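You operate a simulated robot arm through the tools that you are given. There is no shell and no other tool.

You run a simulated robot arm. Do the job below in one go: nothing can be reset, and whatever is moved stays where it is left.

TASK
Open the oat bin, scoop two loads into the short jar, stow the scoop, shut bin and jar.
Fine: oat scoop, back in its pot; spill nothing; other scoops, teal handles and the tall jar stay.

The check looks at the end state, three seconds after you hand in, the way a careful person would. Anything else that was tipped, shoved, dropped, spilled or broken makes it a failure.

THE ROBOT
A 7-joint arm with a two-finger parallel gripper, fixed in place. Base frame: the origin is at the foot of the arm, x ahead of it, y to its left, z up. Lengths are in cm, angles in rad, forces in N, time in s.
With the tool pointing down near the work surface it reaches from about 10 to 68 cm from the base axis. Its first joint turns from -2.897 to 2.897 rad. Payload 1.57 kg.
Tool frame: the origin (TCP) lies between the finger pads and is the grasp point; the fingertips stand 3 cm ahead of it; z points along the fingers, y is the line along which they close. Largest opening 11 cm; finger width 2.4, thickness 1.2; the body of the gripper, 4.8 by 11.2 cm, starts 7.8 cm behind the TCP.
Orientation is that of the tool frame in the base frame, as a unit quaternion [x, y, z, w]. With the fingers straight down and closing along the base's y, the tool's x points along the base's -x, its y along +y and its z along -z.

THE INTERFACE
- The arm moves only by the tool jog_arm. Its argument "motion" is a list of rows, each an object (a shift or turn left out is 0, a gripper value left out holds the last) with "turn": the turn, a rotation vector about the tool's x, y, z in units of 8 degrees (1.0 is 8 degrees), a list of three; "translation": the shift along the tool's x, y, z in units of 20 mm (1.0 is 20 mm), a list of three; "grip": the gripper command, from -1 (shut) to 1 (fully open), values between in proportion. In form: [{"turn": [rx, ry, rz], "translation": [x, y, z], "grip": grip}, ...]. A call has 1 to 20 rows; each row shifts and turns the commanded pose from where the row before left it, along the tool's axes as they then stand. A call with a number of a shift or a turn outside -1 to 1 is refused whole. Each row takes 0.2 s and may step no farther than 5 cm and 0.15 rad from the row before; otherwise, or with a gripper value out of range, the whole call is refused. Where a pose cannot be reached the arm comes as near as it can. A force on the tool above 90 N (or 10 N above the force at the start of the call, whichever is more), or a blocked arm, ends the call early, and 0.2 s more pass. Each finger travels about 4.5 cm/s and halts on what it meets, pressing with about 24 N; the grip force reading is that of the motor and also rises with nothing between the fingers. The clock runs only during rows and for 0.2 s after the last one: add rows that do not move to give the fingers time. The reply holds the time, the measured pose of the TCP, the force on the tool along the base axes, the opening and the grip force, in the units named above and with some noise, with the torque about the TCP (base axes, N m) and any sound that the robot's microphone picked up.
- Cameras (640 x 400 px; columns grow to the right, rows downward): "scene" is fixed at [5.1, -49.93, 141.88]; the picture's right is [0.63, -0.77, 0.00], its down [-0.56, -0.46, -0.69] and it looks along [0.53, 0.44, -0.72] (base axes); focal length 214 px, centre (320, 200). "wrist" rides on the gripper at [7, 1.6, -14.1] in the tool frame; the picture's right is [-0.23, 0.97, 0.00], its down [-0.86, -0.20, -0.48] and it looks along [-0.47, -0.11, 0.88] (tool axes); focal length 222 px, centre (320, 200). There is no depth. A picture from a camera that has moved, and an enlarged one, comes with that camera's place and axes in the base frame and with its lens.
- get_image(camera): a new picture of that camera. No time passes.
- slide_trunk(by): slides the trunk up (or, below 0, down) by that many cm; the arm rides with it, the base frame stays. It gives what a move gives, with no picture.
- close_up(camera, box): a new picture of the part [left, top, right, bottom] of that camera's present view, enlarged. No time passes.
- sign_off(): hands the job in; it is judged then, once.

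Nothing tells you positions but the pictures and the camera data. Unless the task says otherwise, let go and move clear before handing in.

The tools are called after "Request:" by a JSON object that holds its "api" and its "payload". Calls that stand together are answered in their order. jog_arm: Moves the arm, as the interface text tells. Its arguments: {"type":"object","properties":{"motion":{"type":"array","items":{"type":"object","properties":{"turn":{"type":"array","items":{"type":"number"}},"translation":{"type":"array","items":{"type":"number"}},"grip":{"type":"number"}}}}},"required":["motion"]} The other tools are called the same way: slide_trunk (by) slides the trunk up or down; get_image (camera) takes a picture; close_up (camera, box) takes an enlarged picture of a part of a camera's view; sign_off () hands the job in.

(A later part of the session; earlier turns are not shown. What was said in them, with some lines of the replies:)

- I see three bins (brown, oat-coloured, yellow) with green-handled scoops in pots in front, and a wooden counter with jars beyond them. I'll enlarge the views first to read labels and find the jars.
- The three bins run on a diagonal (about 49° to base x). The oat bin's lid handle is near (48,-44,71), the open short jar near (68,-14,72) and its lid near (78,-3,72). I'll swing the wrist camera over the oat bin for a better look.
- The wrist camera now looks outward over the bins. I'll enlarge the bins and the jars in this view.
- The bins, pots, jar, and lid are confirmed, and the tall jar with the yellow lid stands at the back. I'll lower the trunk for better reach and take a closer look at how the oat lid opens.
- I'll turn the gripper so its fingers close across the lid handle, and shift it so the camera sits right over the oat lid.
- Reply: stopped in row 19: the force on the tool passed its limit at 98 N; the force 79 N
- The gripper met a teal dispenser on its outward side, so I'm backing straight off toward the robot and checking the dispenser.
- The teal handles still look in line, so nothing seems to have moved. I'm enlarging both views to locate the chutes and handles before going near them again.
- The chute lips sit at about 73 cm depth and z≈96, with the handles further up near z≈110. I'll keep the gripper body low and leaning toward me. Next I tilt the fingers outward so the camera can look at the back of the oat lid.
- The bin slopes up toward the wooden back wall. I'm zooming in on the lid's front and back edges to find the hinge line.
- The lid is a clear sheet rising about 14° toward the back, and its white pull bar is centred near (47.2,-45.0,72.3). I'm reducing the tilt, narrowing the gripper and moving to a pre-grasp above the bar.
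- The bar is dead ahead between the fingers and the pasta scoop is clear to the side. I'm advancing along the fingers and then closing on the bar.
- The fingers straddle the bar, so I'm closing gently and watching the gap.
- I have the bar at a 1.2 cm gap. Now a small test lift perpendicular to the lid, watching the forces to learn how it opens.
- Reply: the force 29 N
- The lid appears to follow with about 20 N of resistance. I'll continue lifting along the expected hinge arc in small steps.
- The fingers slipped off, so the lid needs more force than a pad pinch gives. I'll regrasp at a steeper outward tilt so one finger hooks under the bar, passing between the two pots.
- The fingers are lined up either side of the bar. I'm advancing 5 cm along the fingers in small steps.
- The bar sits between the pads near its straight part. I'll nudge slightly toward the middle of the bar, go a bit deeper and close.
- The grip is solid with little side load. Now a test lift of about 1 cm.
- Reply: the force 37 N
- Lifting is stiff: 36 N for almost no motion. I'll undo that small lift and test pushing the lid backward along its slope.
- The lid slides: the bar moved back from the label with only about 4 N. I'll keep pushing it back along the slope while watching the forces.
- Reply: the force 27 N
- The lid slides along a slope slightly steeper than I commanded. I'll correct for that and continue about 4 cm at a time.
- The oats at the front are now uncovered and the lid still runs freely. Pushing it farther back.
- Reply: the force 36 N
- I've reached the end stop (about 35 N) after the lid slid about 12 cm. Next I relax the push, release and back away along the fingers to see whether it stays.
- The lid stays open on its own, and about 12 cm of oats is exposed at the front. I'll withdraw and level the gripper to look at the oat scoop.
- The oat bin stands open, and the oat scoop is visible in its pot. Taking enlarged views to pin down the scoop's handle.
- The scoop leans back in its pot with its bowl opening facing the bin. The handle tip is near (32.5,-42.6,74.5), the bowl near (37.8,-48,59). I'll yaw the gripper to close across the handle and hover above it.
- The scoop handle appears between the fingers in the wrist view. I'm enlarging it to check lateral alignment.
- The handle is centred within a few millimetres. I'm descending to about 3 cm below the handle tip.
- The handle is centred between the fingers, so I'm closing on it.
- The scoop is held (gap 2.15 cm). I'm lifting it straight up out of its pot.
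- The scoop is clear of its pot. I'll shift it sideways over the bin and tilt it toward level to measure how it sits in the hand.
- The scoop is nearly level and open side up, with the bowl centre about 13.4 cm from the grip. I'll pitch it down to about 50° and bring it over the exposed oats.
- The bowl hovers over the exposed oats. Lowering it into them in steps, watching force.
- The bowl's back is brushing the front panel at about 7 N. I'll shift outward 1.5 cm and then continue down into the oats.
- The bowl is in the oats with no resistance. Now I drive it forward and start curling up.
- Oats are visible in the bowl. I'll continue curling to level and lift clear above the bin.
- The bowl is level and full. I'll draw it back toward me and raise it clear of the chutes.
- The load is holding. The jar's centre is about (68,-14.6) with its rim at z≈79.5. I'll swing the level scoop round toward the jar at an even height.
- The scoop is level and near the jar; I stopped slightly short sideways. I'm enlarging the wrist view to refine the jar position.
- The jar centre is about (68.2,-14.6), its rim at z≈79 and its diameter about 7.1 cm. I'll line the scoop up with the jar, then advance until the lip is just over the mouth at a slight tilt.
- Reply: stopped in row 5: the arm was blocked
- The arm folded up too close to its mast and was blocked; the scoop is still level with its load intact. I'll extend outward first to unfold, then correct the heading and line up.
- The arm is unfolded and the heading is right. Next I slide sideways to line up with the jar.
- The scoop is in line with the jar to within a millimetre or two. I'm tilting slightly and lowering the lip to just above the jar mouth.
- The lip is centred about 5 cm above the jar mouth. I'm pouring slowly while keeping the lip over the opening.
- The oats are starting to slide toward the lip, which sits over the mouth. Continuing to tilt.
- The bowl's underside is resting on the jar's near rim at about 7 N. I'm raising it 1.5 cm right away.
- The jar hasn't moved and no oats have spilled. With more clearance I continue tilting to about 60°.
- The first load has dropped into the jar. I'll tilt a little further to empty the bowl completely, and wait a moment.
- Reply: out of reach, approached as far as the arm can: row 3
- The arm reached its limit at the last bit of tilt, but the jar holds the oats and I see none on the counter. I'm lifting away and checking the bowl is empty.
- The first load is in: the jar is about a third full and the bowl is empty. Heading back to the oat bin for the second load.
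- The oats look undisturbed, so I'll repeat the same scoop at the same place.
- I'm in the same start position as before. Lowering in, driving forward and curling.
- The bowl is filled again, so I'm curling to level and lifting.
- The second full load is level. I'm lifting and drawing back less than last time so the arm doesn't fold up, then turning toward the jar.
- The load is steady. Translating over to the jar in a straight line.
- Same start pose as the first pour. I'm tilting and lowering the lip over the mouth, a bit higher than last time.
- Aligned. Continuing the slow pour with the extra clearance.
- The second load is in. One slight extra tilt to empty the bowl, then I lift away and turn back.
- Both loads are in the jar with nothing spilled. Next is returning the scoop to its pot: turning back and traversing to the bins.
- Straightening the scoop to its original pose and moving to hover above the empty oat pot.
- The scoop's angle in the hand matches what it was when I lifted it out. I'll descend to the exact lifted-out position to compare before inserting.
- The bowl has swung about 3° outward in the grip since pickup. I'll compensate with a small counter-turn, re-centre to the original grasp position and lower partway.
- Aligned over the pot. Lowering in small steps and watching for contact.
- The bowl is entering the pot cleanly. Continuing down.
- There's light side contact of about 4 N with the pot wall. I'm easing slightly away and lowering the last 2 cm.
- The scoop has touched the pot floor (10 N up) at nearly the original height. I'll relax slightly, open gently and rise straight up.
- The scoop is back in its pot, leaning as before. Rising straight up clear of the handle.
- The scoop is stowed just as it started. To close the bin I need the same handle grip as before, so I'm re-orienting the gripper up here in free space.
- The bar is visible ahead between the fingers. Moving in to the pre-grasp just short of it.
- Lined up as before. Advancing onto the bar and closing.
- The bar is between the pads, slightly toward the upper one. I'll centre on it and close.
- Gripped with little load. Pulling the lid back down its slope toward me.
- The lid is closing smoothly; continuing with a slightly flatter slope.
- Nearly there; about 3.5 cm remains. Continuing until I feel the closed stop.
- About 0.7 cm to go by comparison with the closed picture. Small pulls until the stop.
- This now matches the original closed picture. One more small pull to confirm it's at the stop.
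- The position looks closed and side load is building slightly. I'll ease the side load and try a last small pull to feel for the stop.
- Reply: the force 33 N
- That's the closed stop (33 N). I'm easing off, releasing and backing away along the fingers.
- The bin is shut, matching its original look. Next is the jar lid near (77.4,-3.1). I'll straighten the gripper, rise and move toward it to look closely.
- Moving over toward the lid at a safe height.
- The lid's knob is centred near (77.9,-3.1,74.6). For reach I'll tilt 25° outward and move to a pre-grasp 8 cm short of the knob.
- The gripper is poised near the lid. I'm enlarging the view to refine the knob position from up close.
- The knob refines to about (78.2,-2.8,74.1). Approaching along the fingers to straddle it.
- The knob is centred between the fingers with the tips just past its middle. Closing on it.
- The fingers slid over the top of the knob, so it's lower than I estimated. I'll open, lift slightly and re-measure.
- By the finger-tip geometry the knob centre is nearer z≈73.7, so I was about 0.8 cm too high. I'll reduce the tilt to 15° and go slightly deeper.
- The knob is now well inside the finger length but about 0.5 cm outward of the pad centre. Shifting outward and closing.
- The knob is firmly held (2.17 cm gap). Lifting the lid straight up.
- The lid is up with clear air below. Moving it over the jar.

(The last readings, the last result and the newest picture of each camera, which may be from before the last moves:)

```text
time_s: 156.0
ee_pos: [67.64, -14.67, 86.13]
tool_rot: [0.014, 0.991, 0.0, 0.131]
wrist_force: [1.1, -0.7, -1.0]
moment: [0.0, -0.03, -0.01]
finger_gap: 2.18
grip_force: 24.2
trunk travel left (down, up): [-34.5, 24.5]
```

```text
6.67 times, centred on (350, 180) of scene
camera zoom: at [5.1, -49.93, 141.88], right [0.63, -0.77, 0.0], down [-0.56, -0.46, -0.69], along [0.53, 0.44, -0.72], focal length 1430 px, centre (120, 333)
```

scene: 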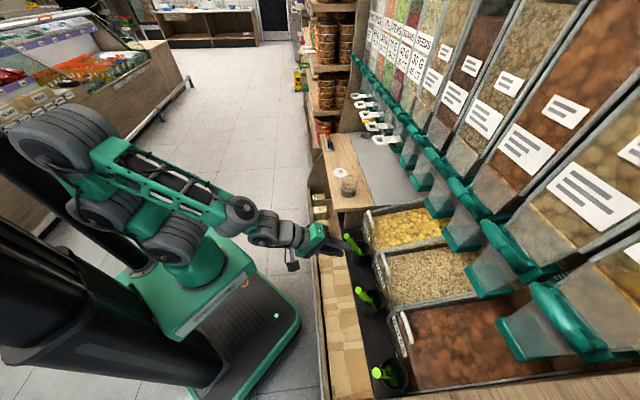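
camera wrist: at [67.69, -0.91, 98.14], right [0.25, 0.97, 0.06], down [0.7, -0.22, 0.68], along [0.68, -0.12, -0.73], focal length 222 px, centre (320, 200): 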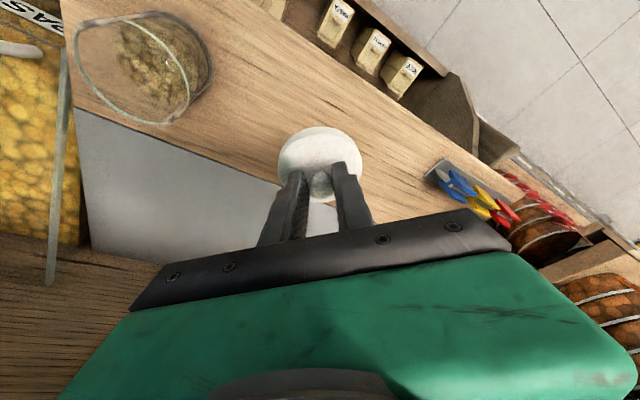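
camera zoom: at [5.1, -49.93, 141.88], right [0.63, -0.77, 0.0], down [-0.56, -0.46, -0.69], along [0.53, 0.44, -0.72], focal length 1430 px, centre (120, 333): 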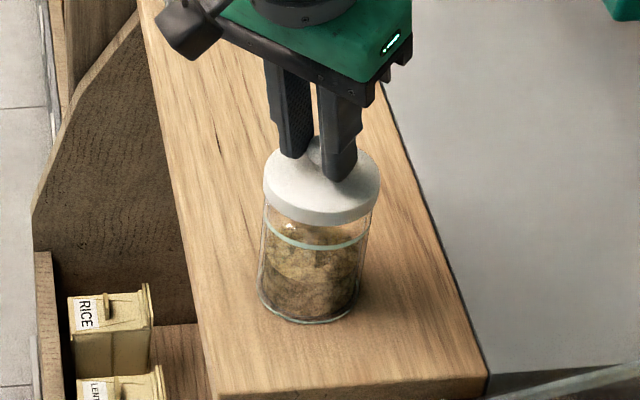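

The lid looks centred over the jar in both views. I'll lower 1.5 cm and check again for parallax-free alignment.

Request:
{"api": "jog_arm", "payload": {"motion": [{"translation": [0.1, 0, 0.36]}, {"translation": [0.1, 0, 0.36]}, {}]}}

Request:
{"api": "close_up", "payload": {"camera": "wrist", "box": [220, 60, 420, 210]}}

Request:
{"api": "close_up", "payload": {"camera": "scene", "box": [330, 155, 370, 205]}}

```text
time_s: 156.8
ee_pos: [67.72, -14.5, 84.59]
tool_rot: [0.014, 0.991, 0.001, 0.131]
wrist_force: [0.2, -0.8, -0.8]
moment: [0.01, 0.0, 0.0]
finger_gap: 2.21
grip_force: 24.7
trunk travel left (down, up): [-34.5, 24.5]
```

```text
2.67 times, centred on (320, 135) of wrist
camera zoom: at [57.36, -12.74, 96.45], right [0.25, 0.97, 0.06], down [0.7, -0.22, 0.68], along [0.68, -0.12, -0.73], focal length 592 px, centre (320, 373)
```

zoom: 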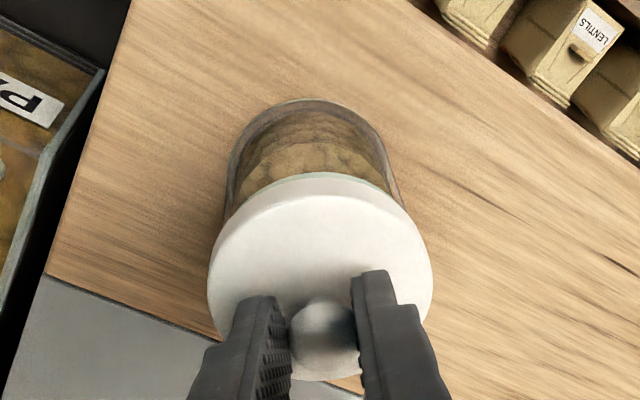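

```text
8.00 times, centred on (350, 180) of scene
camera zoom: at [5.1, -49.93, 141.88], right [0.63, -0.77, 0.0], down [-0.56, -0.46, -0.69], along [0.53, 0.44, -0.72], focal length 1716 px, centre (80, 360)
```

zoom: 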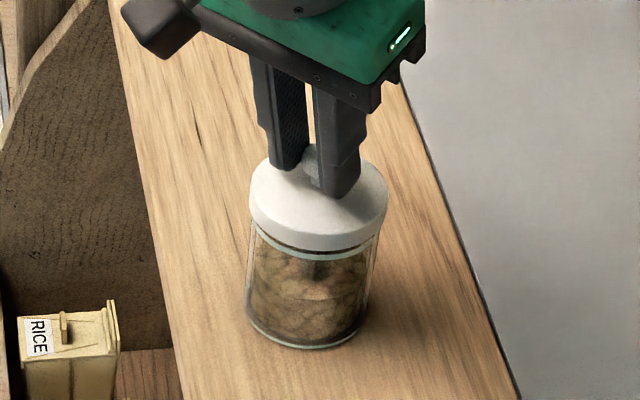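

The lid is just above the rim, well centred. Lowering in small steps until it seats.

Request:
{"api": "jog_arm", "payload": {"motion": [{"translation": [0.026, 0, 0.097]}, {"translation": [0.026, 0, 0.097]}, {"translation": [0.013, 0, 0.05]}, {}]}}

Request:
{"api": "close_up", "payload": {"camera": "wrist", "box": [220, 60, 420, 210]}}

Request:
{"api": "close_up", "payload": {"camera": "scene", "box": [330, 155, 370, 205]}}

```text
time_s: 157.8
ee_pos: [67.72, -14.65, 84.05]
tool_rot: [0.014, 0.991, 0.0, 0.131]
wrist_force: [0.1, 0.9, -0.7]
moment: [0.01, 0.03, 0.02]
finger_gap: 2.21
grip_force: 23.8
trunk travel left (down, up): [-34.5, 24.5]
```

```text
2.67 times, centred on (320, 135) of wrist
camera zoom: at [57.41, -12.75, 95.94], right [0.25, 0.97, 0.06], down [0.7, -0.22, 0.68], along [0.68, -0.12, -0.73], focal length 592 px, centre (320, 373)
```

zoom: 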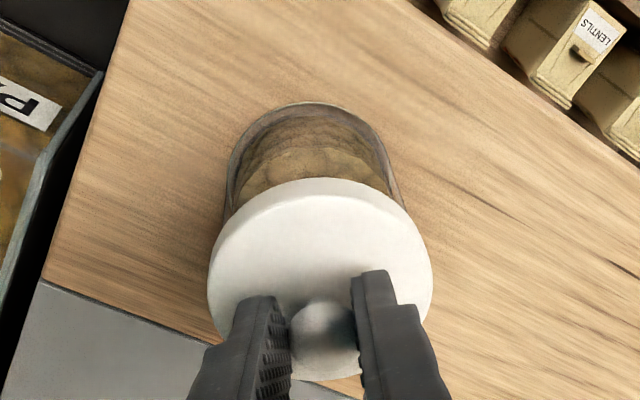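

```text
8.00 times, centred on (350, 180) of scene
camera zoom: at [5.1, -49.93, 141.88], right [0.63, -0.77, 0.0], down [-0.56, -0.46, -0.69], along [0.53, 0.44, -0.72], focal length 1716 px, centre (80, 360)
```

zoom: 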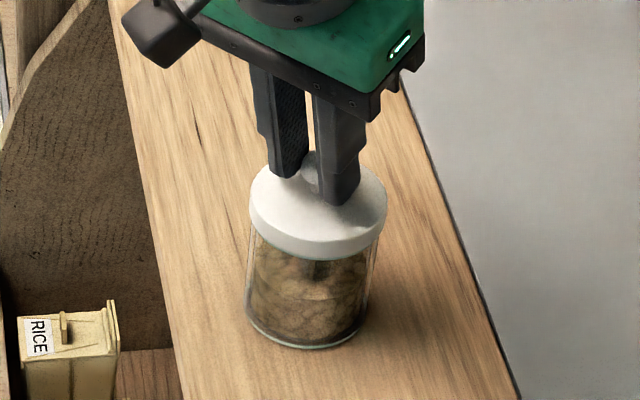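

There's no contact yet. Continuing down in 2 mm steps.

Request:
{"api": "jog_arm", "payload": {"motion": [{"translation": [0.026, -0.02, 0.097]}, {"translation": [0.026, -0.02, 0.097]}, {}]}}

Request:
{"api": "close_up", "payload": {"camera": "scene", "box": [330, 155, 370, 205]}}

```text
time_s: 158.6
ee_pos: [67.79, -14.56, 84.14]
tool_rot: [0.013, 0.991, 0.0, 0.135]
wrist_force: [-1.7, 4.8, 22.2]
moment: [0.16, -0.04, 0.11]
finger_gap: 2.19
grip_force: 24.2
trunk travel left (down, up): [-34.5, 24.5]
heard: snap
```

```text
8.00 times, centred on (350, 180) of scene
camera zoom: at [5.1, -49.93, 141.88], right [0.63, -0.77, 0.0], down [-0.56, -0.46, -0.69], along [0.53, 0.44, -0.72], focal length 1716 px, centre (80, 360)
```

zoom: 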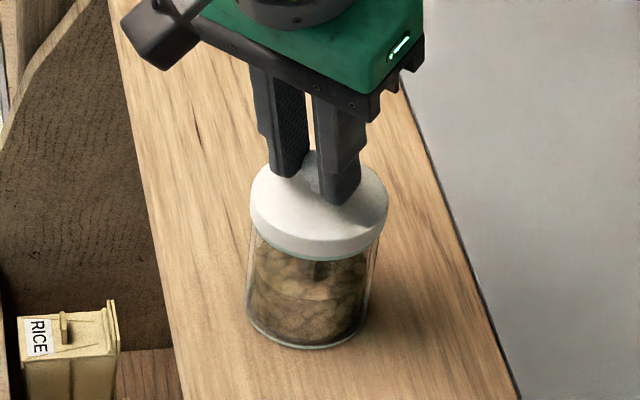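

I heard a snap with 22 N of upward force, so the lid has clicked on. I'm easing the pressure and opening the fingers.

Request:
{"api": "jog_arm", "payload": {"motion": [{"translation": [-0.04, 0, -0.15]}, {}, {"grip": -0.55}, {"grip": -0.45}, {"grip": -0.3}, {"grip": -0.1}, {}]}}

Request:
{"api": "close_up", "payload": {"camera": "scene", "box": [330, 155, 370, 205]}}

Request:
{"api": "close_up", "payload": {"camera": "wrist", "box": [220, 60, 420, 210]}}

```text
time_s: 160.2
ee_pos: [67.65, -14.71, 83.96]
tool_rot: [0.014, 0.991, 0.001, 0.132]
wrist_force: [0.4, -0.7, -0.6]
moment: [-0.02, -0.01, 0.0]
finger_gap: 4.93
grip_force: 0.0
trunk travel left (down, up): [-34.5, 24.5]
```

```text
8.00 times, centred on (350, 180) of scene
camera zoom: at [5.1, -49.93, 141.88], right [0.63, -0.77, 0.0], down [-0.56, -0.46, -0.69], along [0.53, 0.44, -0.72], focal length 1716 px, centre (80, 360)
```

zoom: 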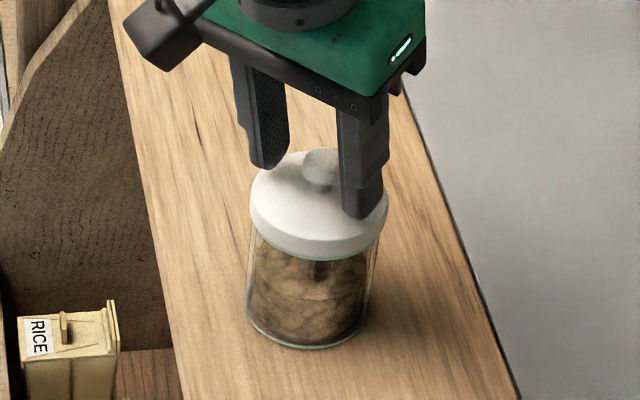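

```text
2.67 times, centred on (320, 135) of wrist
camera zoom: at [57.42, -12.85, 95.79], right [0.25, 0.97, 0.06], down [0.7, -0.22, 0.68], along [0.68, -0.12, -0.73], focal length 592 px, centre (320, 373)
```

zoom: 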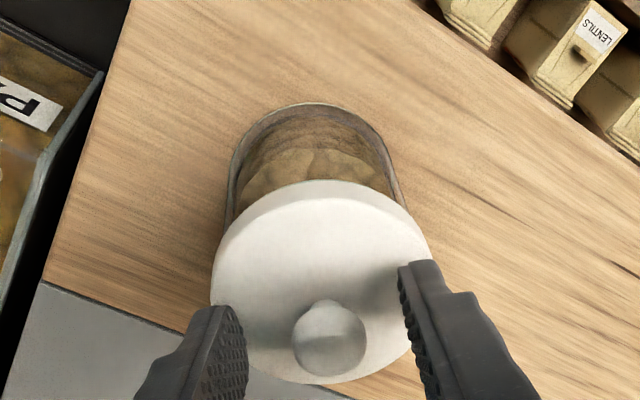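

The lid sits flat and seated on the jar. Withdrawing along the fingers and looking everything over.

Request:
{"api": "jog_arm", "payload": {"motion": [{"translation": [-0.1, 0, -0.5]}, {"translation": [-0.26, 0, -0.96]}, {"translation": [-0.2, 0, -0.96]}, {"translation": [-0.1, 0, -0.96]}, {"translation": [0, 0, -0.96]}, {"translation": [0, 0, -0.96]}, {"translation": [0.5, 0, -0.8]}, {"translation": [0.9, 0, -0.4]}, {"translation": [0.9, 0, -0.4]}, {"translation": [0.9, 0, -0.4]}, {"translation": [0.9, 0, -0.4]}, {"translation": [0.9, 0, -0.4]}, {"translation": [0.9, 0, -0.4]}, {"translation": [0.9, 0, -0.4]}, {}]}}

Request:
{"api": "get_image", "payload": {"camera": "scene"}}

Request:
{"api": "close_up", "payload": {"camera": "scene", "box": [320, 140, 400, 215]}}

Request:
{"api": "close_up", "payload": {"camera": "scene", "box": [330, 200, 490, 390]}}

Request:
{"api": "get_image", "payload": {"camera": "wrist"}}

```text
time_s: 163.4
ee_pos: [51.12, -14.22, 97.92]
tool_rot: [0.015, 0.991, 0.001, 0.131]
wrist_force: [0.0, 0.7, -0.5]
moment: [-0.02, 0.01, 0.0]
finger_gap: 4.95
grip_force: 0.0
trunk travel left (down, up): [-34.5, 24.5]
```

```text
taken
```

scene: 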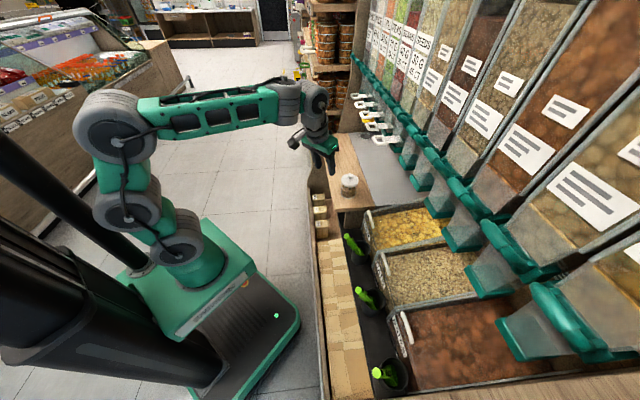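

```text
5.33 times, centred on (360, 178) of scene
camera zoom: at [5.1, -49.93, 141.88], right [0.63, -0.77, 0.0], down [-0.56, -0.46, -0.69], along [0.53, 0.44, -0.72], focal length 1144 px, centre (107, 320)
```

zoom: 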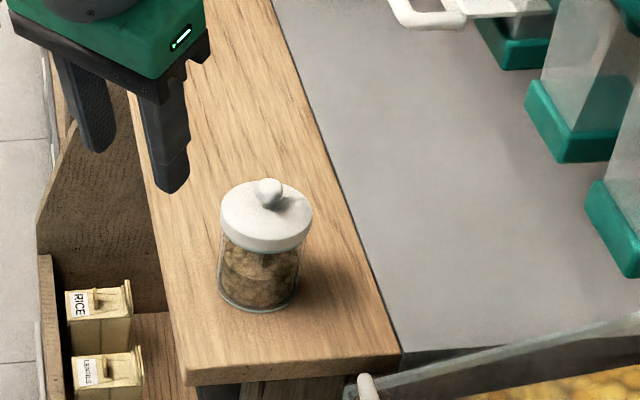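

```text
2.11 times, centred on (410, 295) of scene
camera zoom: at [5.1, -49.93, 141.88], right [0.63, -0.77, 0.0], down [-0.56, -0.46, -0.69], along [0.53, 0.44, -0.72], focal length 452 px, centre (130, 0)
```

zoom: 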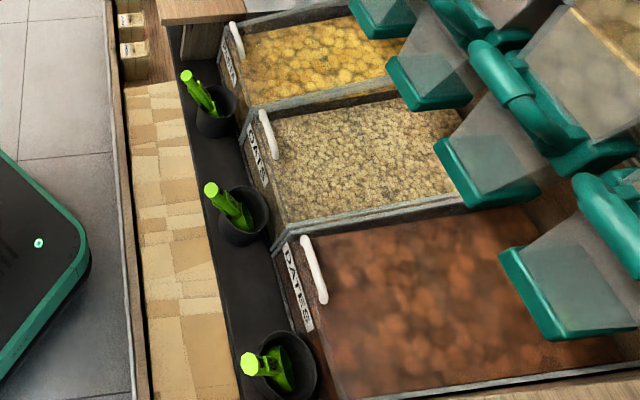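

```text
taken
camera wrist: at [40.82, -12.4, 109.75], right [0.25, 0.97, 0.06], down [0.7, -0.22, 0.68], along [0.68, -0.12, -0.73], focal length 222 px, centre (320, 200)
```

wrist: 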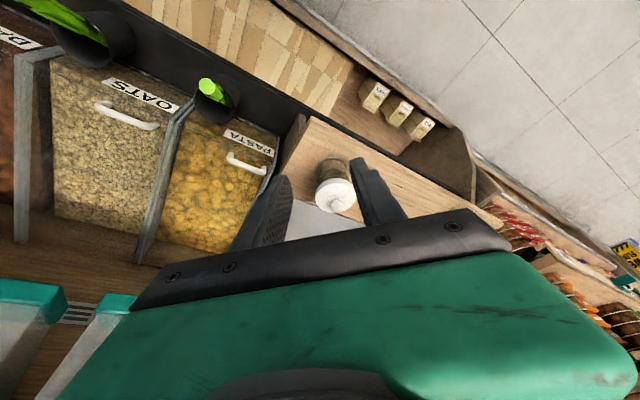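

Everything looks in place. Taking final comparison close-ups for stray oats, the closed lid and the teal handles.

Request:
{"api": "close_up", "payload": {"camera": "scene", "box": [310, 200, 550, 400]}}

Request:
{"api": "close_up", "payload": {"camera": "scene", "box": [360, 230, 460, 310]}}

Request:
{"api": "close_up", "payload": {"camera": "scene", "box": [380, 130, 540, 230]}}

Request:
{"api": "close_up", "payload": {"camera": "wrist", "box": [60, 40, 380, 240]}}

```text
2.00 times, centred on (430, 300) of scene
camera zoom: at [5.1, -49.93, 141.88], right [0.63, -0.77, 0.0], down [-0.56, -0.46, -0.69], along [0.53, 0.44, -0.72], focal length 429 px, centre (100, 0)
```

zoom: 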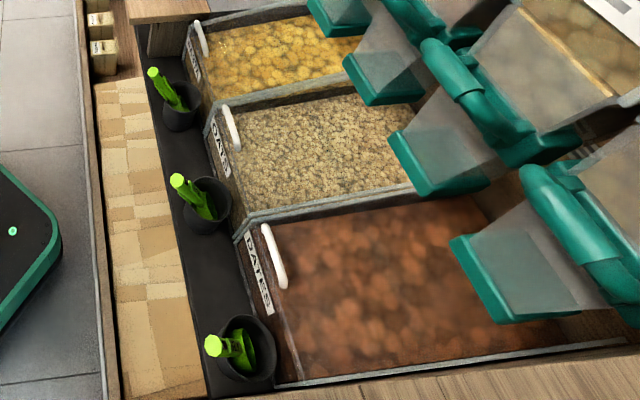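

```text
5.00 times, centred on (410, 270) of scene
camera zoom: at [5.1, -49.93, 141.88], right [0.63, -0.77, 0.0], down [-0.56, -0.46, -0.69], along [0.53, 0.44, -0.72], focal length 1072 px, centre (-130, -150)
```

zoom: 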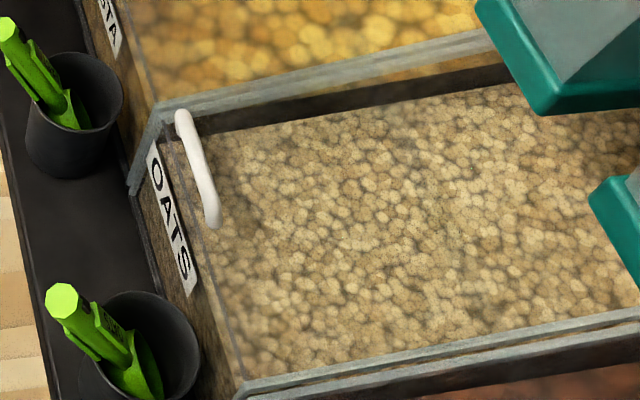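

```text
4.00 times, centred on (460, 180) of scene
camera zoom: at [5.1, -49.93, 141.88], right [0.63, -0.77, 0.0], down [-0.56, -0.46, -0.69], along [0.53, 0.44, -0.72], focal length 858 px, centre (-240, 280)
```

zoom: 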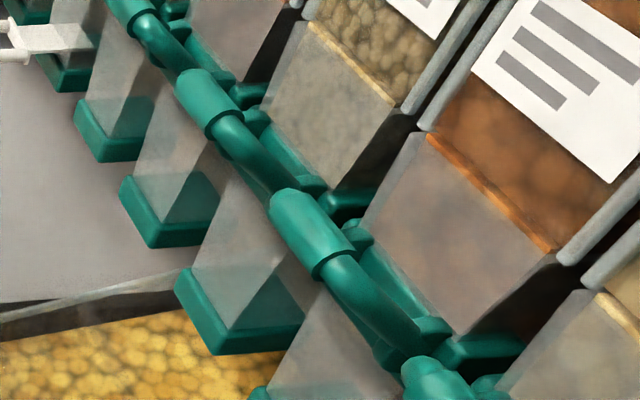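

```text
2.00 times, centred on (220, 140) of wrist
camera zoom: at [40.82, -12.4, 109.75], right [0.25, 0.97, 0.06], down [0.7, -0.22, 0.68], along [0.68, -0.12, -0.73], focal length 444 px, centre (520, 320)
```

zoom: 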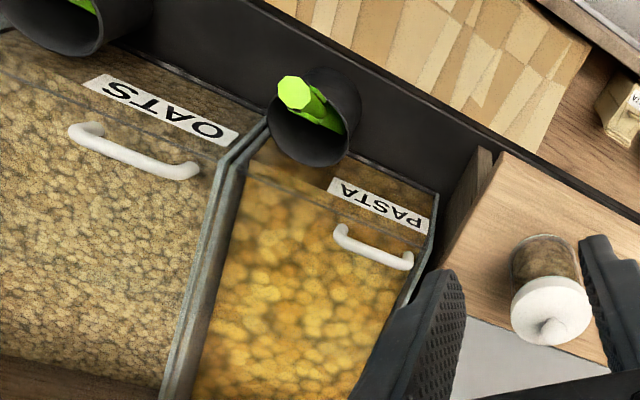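

The oat lid's handle is back exactly where it was at the start, and the scoop is in its own pot. The jar holds two loads under its seated lid. The teal handles, other scoops and tall jar look unmoved, and I see no spilled oats. The gripper is clear, so I'm handing in.

Request:
{"api": "sign_off", "payload": {}}

```text
The job is handed in.
```

The job is handed in. The short jar holds two scoops of oats with its lid snapped on, the oat bin is shut, and the oat scoop is back in its pot. My last pictures showed no spilled oats, and nothing else had visibly moved. I don't have the check's result.

Three contacts along the way, none of which left a visible mark:
- **Dispenser:** early on the gripper hit a teal dispenser at about 98 N and I backed off. The dispensers and handles looked unchanged in the final pictures.
- **Jar rim:** during the first pour the scoop rested on the rim at about 7 N. I lifted it straight away, and the jar hadn't moved.
- **Jar lid:** my first try at the knob slid off and nudged the lid about 2 mm on the counter. I gripped it properly on the second try.
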